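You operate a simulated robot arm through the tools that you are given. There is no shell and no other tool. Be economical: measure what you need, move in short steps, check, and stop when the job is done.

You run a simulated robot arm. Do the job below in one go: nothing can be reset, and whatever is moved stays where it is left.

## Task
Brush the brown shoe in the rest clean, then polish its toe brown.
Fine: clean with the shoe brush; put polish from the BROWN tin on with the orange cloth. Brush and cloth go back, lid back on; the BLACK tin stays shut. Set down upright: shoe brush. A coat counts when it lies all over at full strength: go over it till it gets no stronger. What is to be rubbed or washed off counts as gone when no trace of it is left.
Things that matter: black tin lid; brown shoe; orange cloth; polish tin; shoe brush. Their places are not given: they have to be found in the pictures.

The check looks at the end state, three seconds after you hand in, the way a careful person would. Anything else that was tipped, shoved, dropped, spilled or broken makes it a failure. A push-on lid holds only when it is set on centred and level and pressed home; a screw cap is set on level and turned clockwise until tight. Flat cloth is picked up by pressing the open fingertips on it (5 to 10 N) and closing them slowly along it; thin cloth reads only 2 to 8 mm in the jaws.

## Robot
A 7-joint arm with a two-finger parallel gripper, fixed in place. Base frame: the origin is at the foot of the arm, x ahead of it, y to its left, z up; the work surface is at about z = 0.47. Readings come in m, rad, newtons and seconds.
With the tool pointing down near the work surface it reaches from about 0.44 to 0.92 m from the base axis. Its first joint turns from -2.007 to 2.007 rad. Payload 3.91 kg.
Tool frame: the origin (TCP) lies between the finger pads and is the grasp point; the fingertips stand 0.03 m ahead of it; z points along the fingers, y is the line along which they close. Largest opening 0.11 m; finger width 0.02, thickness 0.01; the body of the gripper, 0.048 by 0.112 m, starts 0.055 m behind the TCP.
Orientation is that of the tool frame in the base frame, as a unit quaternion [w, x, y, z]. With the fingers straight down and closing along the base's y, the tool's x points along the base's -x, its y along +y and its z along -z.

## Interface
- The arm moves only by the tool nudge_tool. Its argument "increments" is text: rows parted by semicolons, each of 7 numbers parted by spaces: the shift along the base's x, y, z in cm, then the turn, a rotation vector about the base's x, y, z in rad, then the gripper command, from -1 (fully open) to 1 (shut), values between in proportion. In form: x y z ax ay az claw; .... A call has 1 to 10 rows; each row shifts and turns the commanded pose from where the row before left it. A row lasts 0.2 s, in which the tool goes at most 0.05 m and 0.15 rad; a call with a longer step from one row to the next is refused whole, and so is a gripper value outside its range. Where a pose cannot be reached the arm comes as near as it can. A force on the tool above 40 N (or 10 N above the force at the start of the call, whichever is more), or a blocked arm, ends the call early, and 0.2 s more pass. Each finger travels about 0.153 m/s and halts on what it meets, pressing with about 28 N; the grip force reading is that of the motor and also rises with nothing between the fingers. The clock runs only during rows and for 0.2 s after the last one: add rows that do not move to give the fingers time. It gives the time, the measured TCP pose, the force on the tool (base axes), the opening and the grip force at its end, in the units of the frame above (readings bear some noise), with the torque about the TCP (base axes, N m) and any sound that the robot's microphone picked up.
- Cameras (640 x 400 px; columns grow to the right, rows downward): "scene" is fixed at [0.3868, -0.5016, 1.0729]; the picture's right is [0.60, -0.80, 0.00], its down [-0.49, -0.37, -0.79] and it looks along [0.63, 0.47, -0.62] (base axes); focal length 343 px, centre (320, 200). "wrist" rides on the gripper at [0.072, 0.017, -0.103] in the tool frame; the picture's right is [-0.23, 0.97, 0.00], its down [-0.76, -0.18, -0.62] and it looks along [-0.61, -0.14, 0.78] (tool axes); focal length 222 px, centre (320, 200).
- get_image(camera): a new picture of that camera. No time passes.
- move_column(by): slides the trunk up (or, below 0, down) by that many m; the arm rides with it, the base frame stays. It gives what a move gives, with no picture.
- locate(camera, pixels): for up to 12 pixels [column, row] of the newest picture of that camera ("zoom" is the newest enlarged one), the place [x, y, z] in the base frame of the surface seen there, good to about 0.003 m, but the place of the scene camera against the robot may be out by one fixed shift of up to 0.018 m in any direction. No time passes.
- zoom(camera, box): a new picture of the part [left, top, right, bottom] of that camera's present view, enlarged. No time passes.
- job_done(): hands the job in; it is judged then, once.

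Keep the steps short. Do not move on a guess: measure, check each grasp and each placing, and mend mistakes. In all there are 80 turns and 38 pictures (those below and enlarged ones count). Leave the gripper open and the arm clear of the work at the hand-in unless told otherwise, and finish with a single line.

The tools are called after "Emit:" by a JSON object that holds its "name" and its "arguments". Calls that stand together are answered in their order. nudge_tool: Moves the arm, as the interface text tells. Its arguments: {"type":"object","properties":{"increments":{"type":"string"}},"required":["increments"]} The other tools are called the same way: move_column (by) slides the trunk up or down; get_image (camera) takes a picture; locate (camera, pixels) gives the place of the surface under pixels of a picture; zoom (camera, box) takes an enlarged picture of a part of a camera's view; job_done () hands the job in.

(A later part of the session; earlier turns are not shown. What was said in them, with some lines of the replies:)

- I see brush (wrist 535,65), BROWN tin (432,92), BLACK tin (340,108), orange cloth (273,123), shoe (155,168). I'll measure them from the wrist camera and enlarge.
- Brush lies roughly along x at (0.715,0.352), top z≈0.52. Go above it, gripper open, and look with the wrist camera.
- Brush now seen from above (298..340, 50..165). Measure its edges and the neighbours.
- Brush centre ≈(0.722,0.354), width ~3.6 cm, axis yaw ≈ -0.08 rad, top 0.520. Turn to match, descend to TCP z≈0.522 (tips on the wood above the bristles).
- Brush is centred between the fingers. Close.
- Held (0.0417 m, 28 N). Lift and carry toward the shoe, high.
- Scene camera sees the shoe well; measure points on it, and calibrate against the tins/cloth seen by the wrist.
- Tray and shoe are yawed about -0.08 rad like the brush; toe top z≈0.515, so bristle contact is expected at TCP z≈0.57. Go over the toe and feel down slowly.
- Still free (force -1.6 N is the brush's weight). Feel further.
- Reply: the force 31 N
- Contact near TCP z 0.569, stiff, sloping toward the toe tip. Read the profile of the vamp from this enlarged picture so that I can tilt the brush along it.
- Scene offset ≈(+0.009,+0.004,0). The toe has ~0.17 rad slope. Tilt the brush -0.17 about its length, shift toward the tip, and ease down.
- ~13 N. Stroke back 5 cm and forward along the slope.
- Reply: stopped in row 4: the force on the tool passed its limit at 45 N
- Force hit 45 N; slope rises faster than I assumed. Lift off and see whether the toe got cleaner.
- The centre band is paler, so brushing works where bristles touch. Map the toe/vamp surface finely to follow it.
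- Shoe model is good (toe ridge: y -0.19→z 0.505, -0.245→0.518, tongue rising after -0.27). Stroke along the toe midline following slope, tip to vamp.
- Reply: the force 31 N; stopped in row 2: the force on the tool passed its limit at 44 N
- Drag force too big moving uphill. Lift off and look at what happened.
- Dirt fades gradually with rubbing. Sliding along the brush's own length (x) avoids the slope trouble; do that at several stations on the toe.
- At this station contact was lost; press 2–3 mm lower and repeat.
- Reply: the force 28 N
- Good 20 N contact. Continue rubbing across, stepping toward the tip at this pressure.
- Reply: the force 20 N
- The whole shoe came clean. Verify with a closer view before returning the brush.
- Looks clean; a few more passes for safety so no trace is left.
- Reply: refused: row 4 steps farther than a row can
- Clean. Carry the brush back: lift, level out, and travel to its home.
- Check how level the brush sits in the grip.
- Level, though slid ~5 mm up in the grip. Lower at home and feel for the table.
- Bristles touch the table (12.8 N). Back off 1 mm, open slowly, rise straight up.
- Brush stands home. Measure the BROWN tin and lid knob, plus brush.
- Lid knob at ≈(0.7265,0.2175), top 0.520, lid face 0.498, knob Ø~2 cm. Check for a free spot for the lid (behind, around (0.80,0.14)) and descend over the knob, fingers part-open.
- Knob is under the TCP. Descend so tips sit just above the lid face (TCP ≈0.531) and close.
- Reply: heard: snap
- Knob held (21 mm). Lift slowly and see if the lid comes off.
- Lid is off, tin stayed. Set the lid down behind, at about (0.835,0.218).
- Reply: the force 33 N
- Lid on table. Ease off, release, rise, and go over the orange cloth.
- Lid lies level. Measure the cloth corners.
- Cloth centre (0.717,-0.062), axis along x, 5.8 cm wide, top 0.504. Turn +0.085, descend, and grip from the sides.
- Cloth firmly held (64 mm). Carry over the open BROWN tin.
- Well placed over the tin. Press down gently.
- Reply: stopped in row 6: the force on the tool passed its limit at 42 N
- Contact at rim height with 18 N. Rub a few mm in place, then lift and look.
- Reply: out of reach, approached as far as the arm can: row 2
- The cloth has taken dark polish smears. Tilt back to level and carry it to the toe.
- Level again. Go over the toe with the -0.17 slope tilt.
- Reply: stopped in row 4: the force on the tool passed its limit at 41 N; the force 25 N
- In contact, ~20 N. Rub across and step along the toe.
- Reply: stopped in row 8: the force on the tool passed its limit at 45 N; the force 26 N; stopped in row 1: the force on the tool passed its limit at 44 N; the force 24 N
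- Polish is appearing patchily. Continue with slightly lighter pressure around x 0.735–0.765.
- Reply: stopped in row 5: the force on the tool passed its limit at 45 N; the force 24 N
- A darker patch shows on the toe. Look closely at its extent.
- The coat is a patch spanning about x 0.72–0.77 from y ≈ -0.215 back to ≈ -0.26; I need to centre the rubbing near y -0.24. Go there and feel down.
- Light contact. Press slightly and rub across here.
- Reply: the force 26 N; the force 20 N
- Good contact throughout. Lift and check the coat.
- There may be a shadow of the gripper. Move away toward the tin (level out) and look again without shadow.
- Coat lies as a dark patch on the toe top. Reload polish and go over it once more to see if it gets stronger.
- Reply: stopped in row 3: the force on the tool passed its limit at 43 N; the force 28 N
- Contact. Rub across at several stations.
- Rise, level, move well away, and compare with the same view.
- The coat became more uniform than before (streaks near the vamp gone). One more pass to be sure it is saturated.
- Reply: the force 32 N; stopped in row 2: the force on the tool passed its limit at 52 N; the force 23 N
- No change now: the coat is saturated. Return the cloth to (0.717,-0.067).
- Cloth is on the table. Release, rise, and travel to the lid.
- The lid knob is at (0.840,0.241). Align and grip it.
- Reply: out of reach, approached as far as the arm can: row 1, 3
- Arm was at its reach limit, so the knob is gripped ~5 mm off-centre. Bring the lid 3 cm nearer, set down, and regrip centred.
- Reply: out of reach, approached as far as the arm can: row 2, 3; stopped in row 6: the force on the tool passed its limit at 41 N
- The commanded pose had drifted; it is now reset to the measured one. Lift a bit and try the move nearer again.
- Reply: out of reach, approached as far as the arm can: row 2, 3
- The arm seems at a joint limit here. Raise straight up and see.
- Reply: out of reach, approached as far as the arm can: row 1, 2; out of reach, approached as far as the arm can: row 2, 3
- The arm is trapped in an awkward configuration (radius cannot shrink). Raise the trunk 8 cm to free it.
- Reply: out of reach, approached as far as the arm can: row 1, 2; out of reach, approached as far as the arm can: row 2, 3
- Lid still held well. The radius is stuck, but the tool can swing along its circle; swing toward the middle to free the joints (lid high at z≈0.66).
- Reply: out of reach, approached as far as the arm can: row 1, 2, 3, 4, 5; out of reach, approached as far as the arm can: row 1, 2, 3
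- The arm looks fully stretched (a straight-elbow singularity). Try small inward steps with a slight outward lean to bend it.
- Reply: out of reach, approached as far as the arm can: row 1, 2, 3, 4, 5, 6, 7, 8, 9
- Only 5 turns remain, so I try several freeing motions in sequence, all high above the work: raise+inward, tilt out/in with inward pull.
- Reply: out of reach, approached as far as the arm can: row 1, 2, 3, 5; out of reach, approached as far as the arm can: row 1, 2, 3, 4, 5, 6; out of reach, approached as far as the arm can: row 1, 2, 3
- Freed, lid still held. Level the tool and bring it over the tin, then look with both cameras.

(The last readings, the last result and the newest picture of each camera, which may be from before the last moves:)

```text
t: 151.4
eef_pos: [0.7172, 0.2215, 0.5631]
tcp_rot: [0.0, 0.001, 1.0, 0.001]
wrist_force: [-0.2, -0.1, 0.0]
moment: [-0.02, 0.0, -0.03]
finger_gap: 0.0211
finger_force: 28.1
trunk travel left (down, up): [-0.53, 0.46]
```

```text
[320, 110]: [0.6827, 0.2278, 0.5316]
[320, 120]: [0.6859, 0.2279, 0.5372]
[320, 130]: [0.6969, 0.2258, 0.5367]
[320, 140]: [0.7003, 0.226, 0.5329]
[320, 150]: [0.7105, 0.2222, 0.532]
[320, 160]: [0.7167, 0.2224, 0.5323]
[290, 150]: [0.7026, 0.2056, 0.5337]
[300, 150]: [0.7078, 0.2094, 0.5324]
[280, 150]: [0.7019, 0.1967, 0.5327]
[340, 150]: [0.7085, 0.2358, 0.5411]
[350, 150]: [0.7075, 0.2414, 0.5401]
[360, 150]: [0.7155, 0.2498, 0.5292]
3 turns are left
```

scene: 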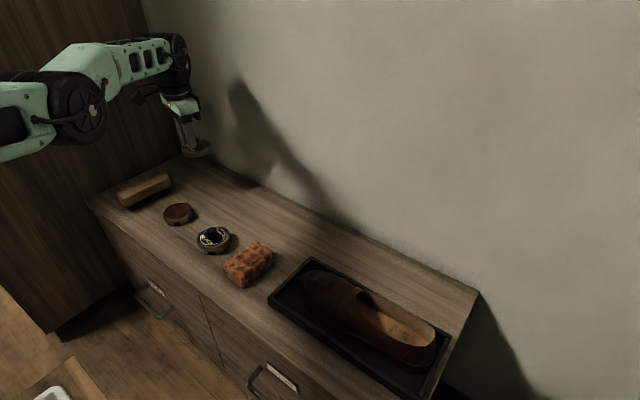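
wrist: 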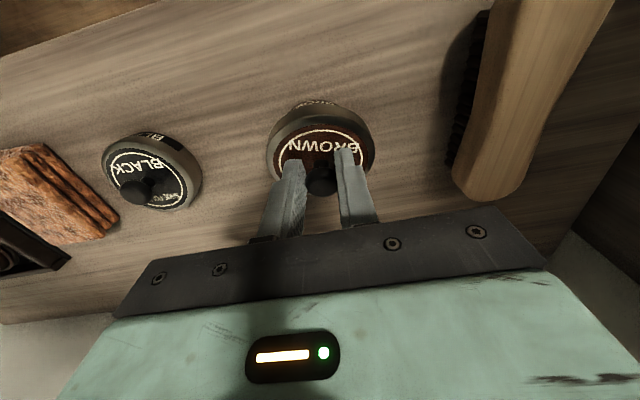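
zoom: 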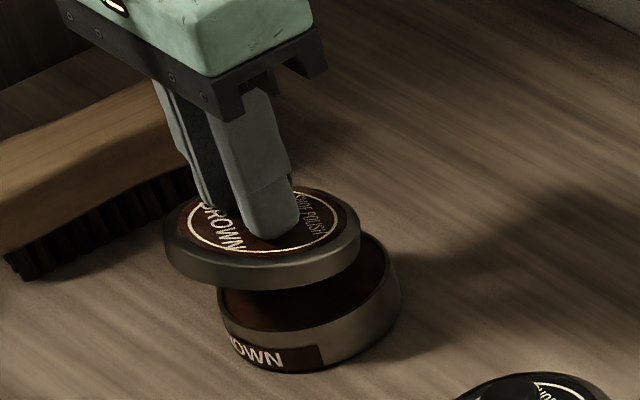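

The lid is slightly tilted in the grip (near edge up ~0.2 rad) and about 5 mm off in y. Tilt the tool to level it, lower on the tin, release, then press the knob home with closed fingers, and check.

Emit:
{"name": "nudge_tool", "arguments": {"increments": "0 -0.5 0 0.03 -0.1 0 1; 0 0 0 0 -0.1 0 1; 0 0 -0.9 0 0 0 1; 0 0 -0.6 0 0 0 1; 0 0 -0.3 0 0 0 1; 0 0 -0.3 0 0 0 1; 0 0 -0.3 0 0 0 1; 0 0 -0.3 0 0 0 1; 0 0 0 0 0 0 1"}}

Emit:
{"name": "nudge_tool", "arguments": {"increments": "0 0 0 0 0 0 0.7; 0 0 0 0 0 0 0.4; 0 0 0 0 0 0 0; 0 0 0 0 0 0 -0.3; 0 0 0 0 0 0 -0.3; 0 0 2 0 0 0 -0.3; 0 0 2.5 0 0 0 -0.3; 0.7 0.2 0 -0.03 0.1 0 0.3; 0 0 0 0 0.1 0 1; 0 0 0 0 0 0 1"}}

Emit:
{"name": "nudge_tool", "arguments": {"increments": "0 0 0 0 0 0 1; 0 0 -1 0 0 0 1; 0 0 -0.6 0 0 0 1; 0 0 -0.5 0 0 0 1; 0 0 -0.4 0 0 0 1; 0 0 -0.4 0 0 0 1; 0 0 -0.4 0 0 0 1; 0 0 -0.4 0 0 0 1; 0 0 -0.4 0 0 0 1; 0 0 0 0 0 0 1"}}

Emit:
{"name": "nudge_tool", "arguments": {"increments": "0 0 2 0 0 0 1; 0 0 4 0 0 0 1; -2 0 4 0 0 0 0; -4 0 2 0 0 0 -1; 0 0 0 0 0 0 -1"}}

Emit:
{"name": "zoom", "arguments": {"camera": "scene", "box": [140, 165, 220, 231]}}

```text
t: 153.4
eef_pos: [0.7198, 0.215, 0.537]
tcp_rot: [0.1, 0.001, 0.995, 0.016]
wrist_force: [0.4, -0.1, 0.2]
moment: [0.01, -0.03, -0.01]
finger_gap: 0.0209
finger_force: 28.2
trunk travel left (down, up): [-0.53, 0.46]
```

```text
t: 155.6
eef_pos: [0.7259, 0.217, 0.5814]
tcp_rot: [0.0, 0.0, 1.0, 0.0]
wrist_force: [-0.7, -0.2, 0.3]
moment: [-0.01, 0.01, -0.02]
finger_gap: 0.0
finger_force: 28.6
trunk travel left (down, up): [-0.53, 0.46]
```

```text
t: 157.5
eef_pos: [0.727, 0.2182, 0.5497]
tcp_rot: [0.002, -0.001, 1.0, 0.002]
wrist_force: [-9.2, -6.1, 21.9]
moment: [-0.15, 0.33, 0.03]
finger_gap: 0.0
finger_force: 27.8
trunk travel left (down, up): [-0.53, 0.46]
heard: snap
stopped in row 9: the force on the tool passed its limit at 45 N (the readings are from after the stop); the commanded pose is now the measured one
```

```text
t: 158.7
eef_pos: [0.6697, 0.2198, 0.6667]
tcp_rot: [0.002, 0.0, 1.0, 0.002]
wrist_force: [0.2, 0.5, 0.1]
moment: [0.0, 0.01, 0.01]
finger_gap: 0.1103
finger_force: 0.1
trunk travel left (down, up): [-0.53, 0.46]
```

```text
refused: no pictures are left
2 turns are left
```

A snap was heard, and the knob top reads 0.5197, its original height, so the lid is home. There are no pictures left to confirm it by eye. The gripper is open and clear of the work; handing in.

Emit:
{"name": "job_done", "arguments": {}}

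```text
The job is handed in.
```

The shoe is brushed clean and its toe polished brown, the brush (upright) and cloth are back in place, the BROWN lid snapped on again (judged by sound and height, not seen), and the BLACK tin was never opened; the rubbing seemed to shift the shoe a few millimetres in its rest.
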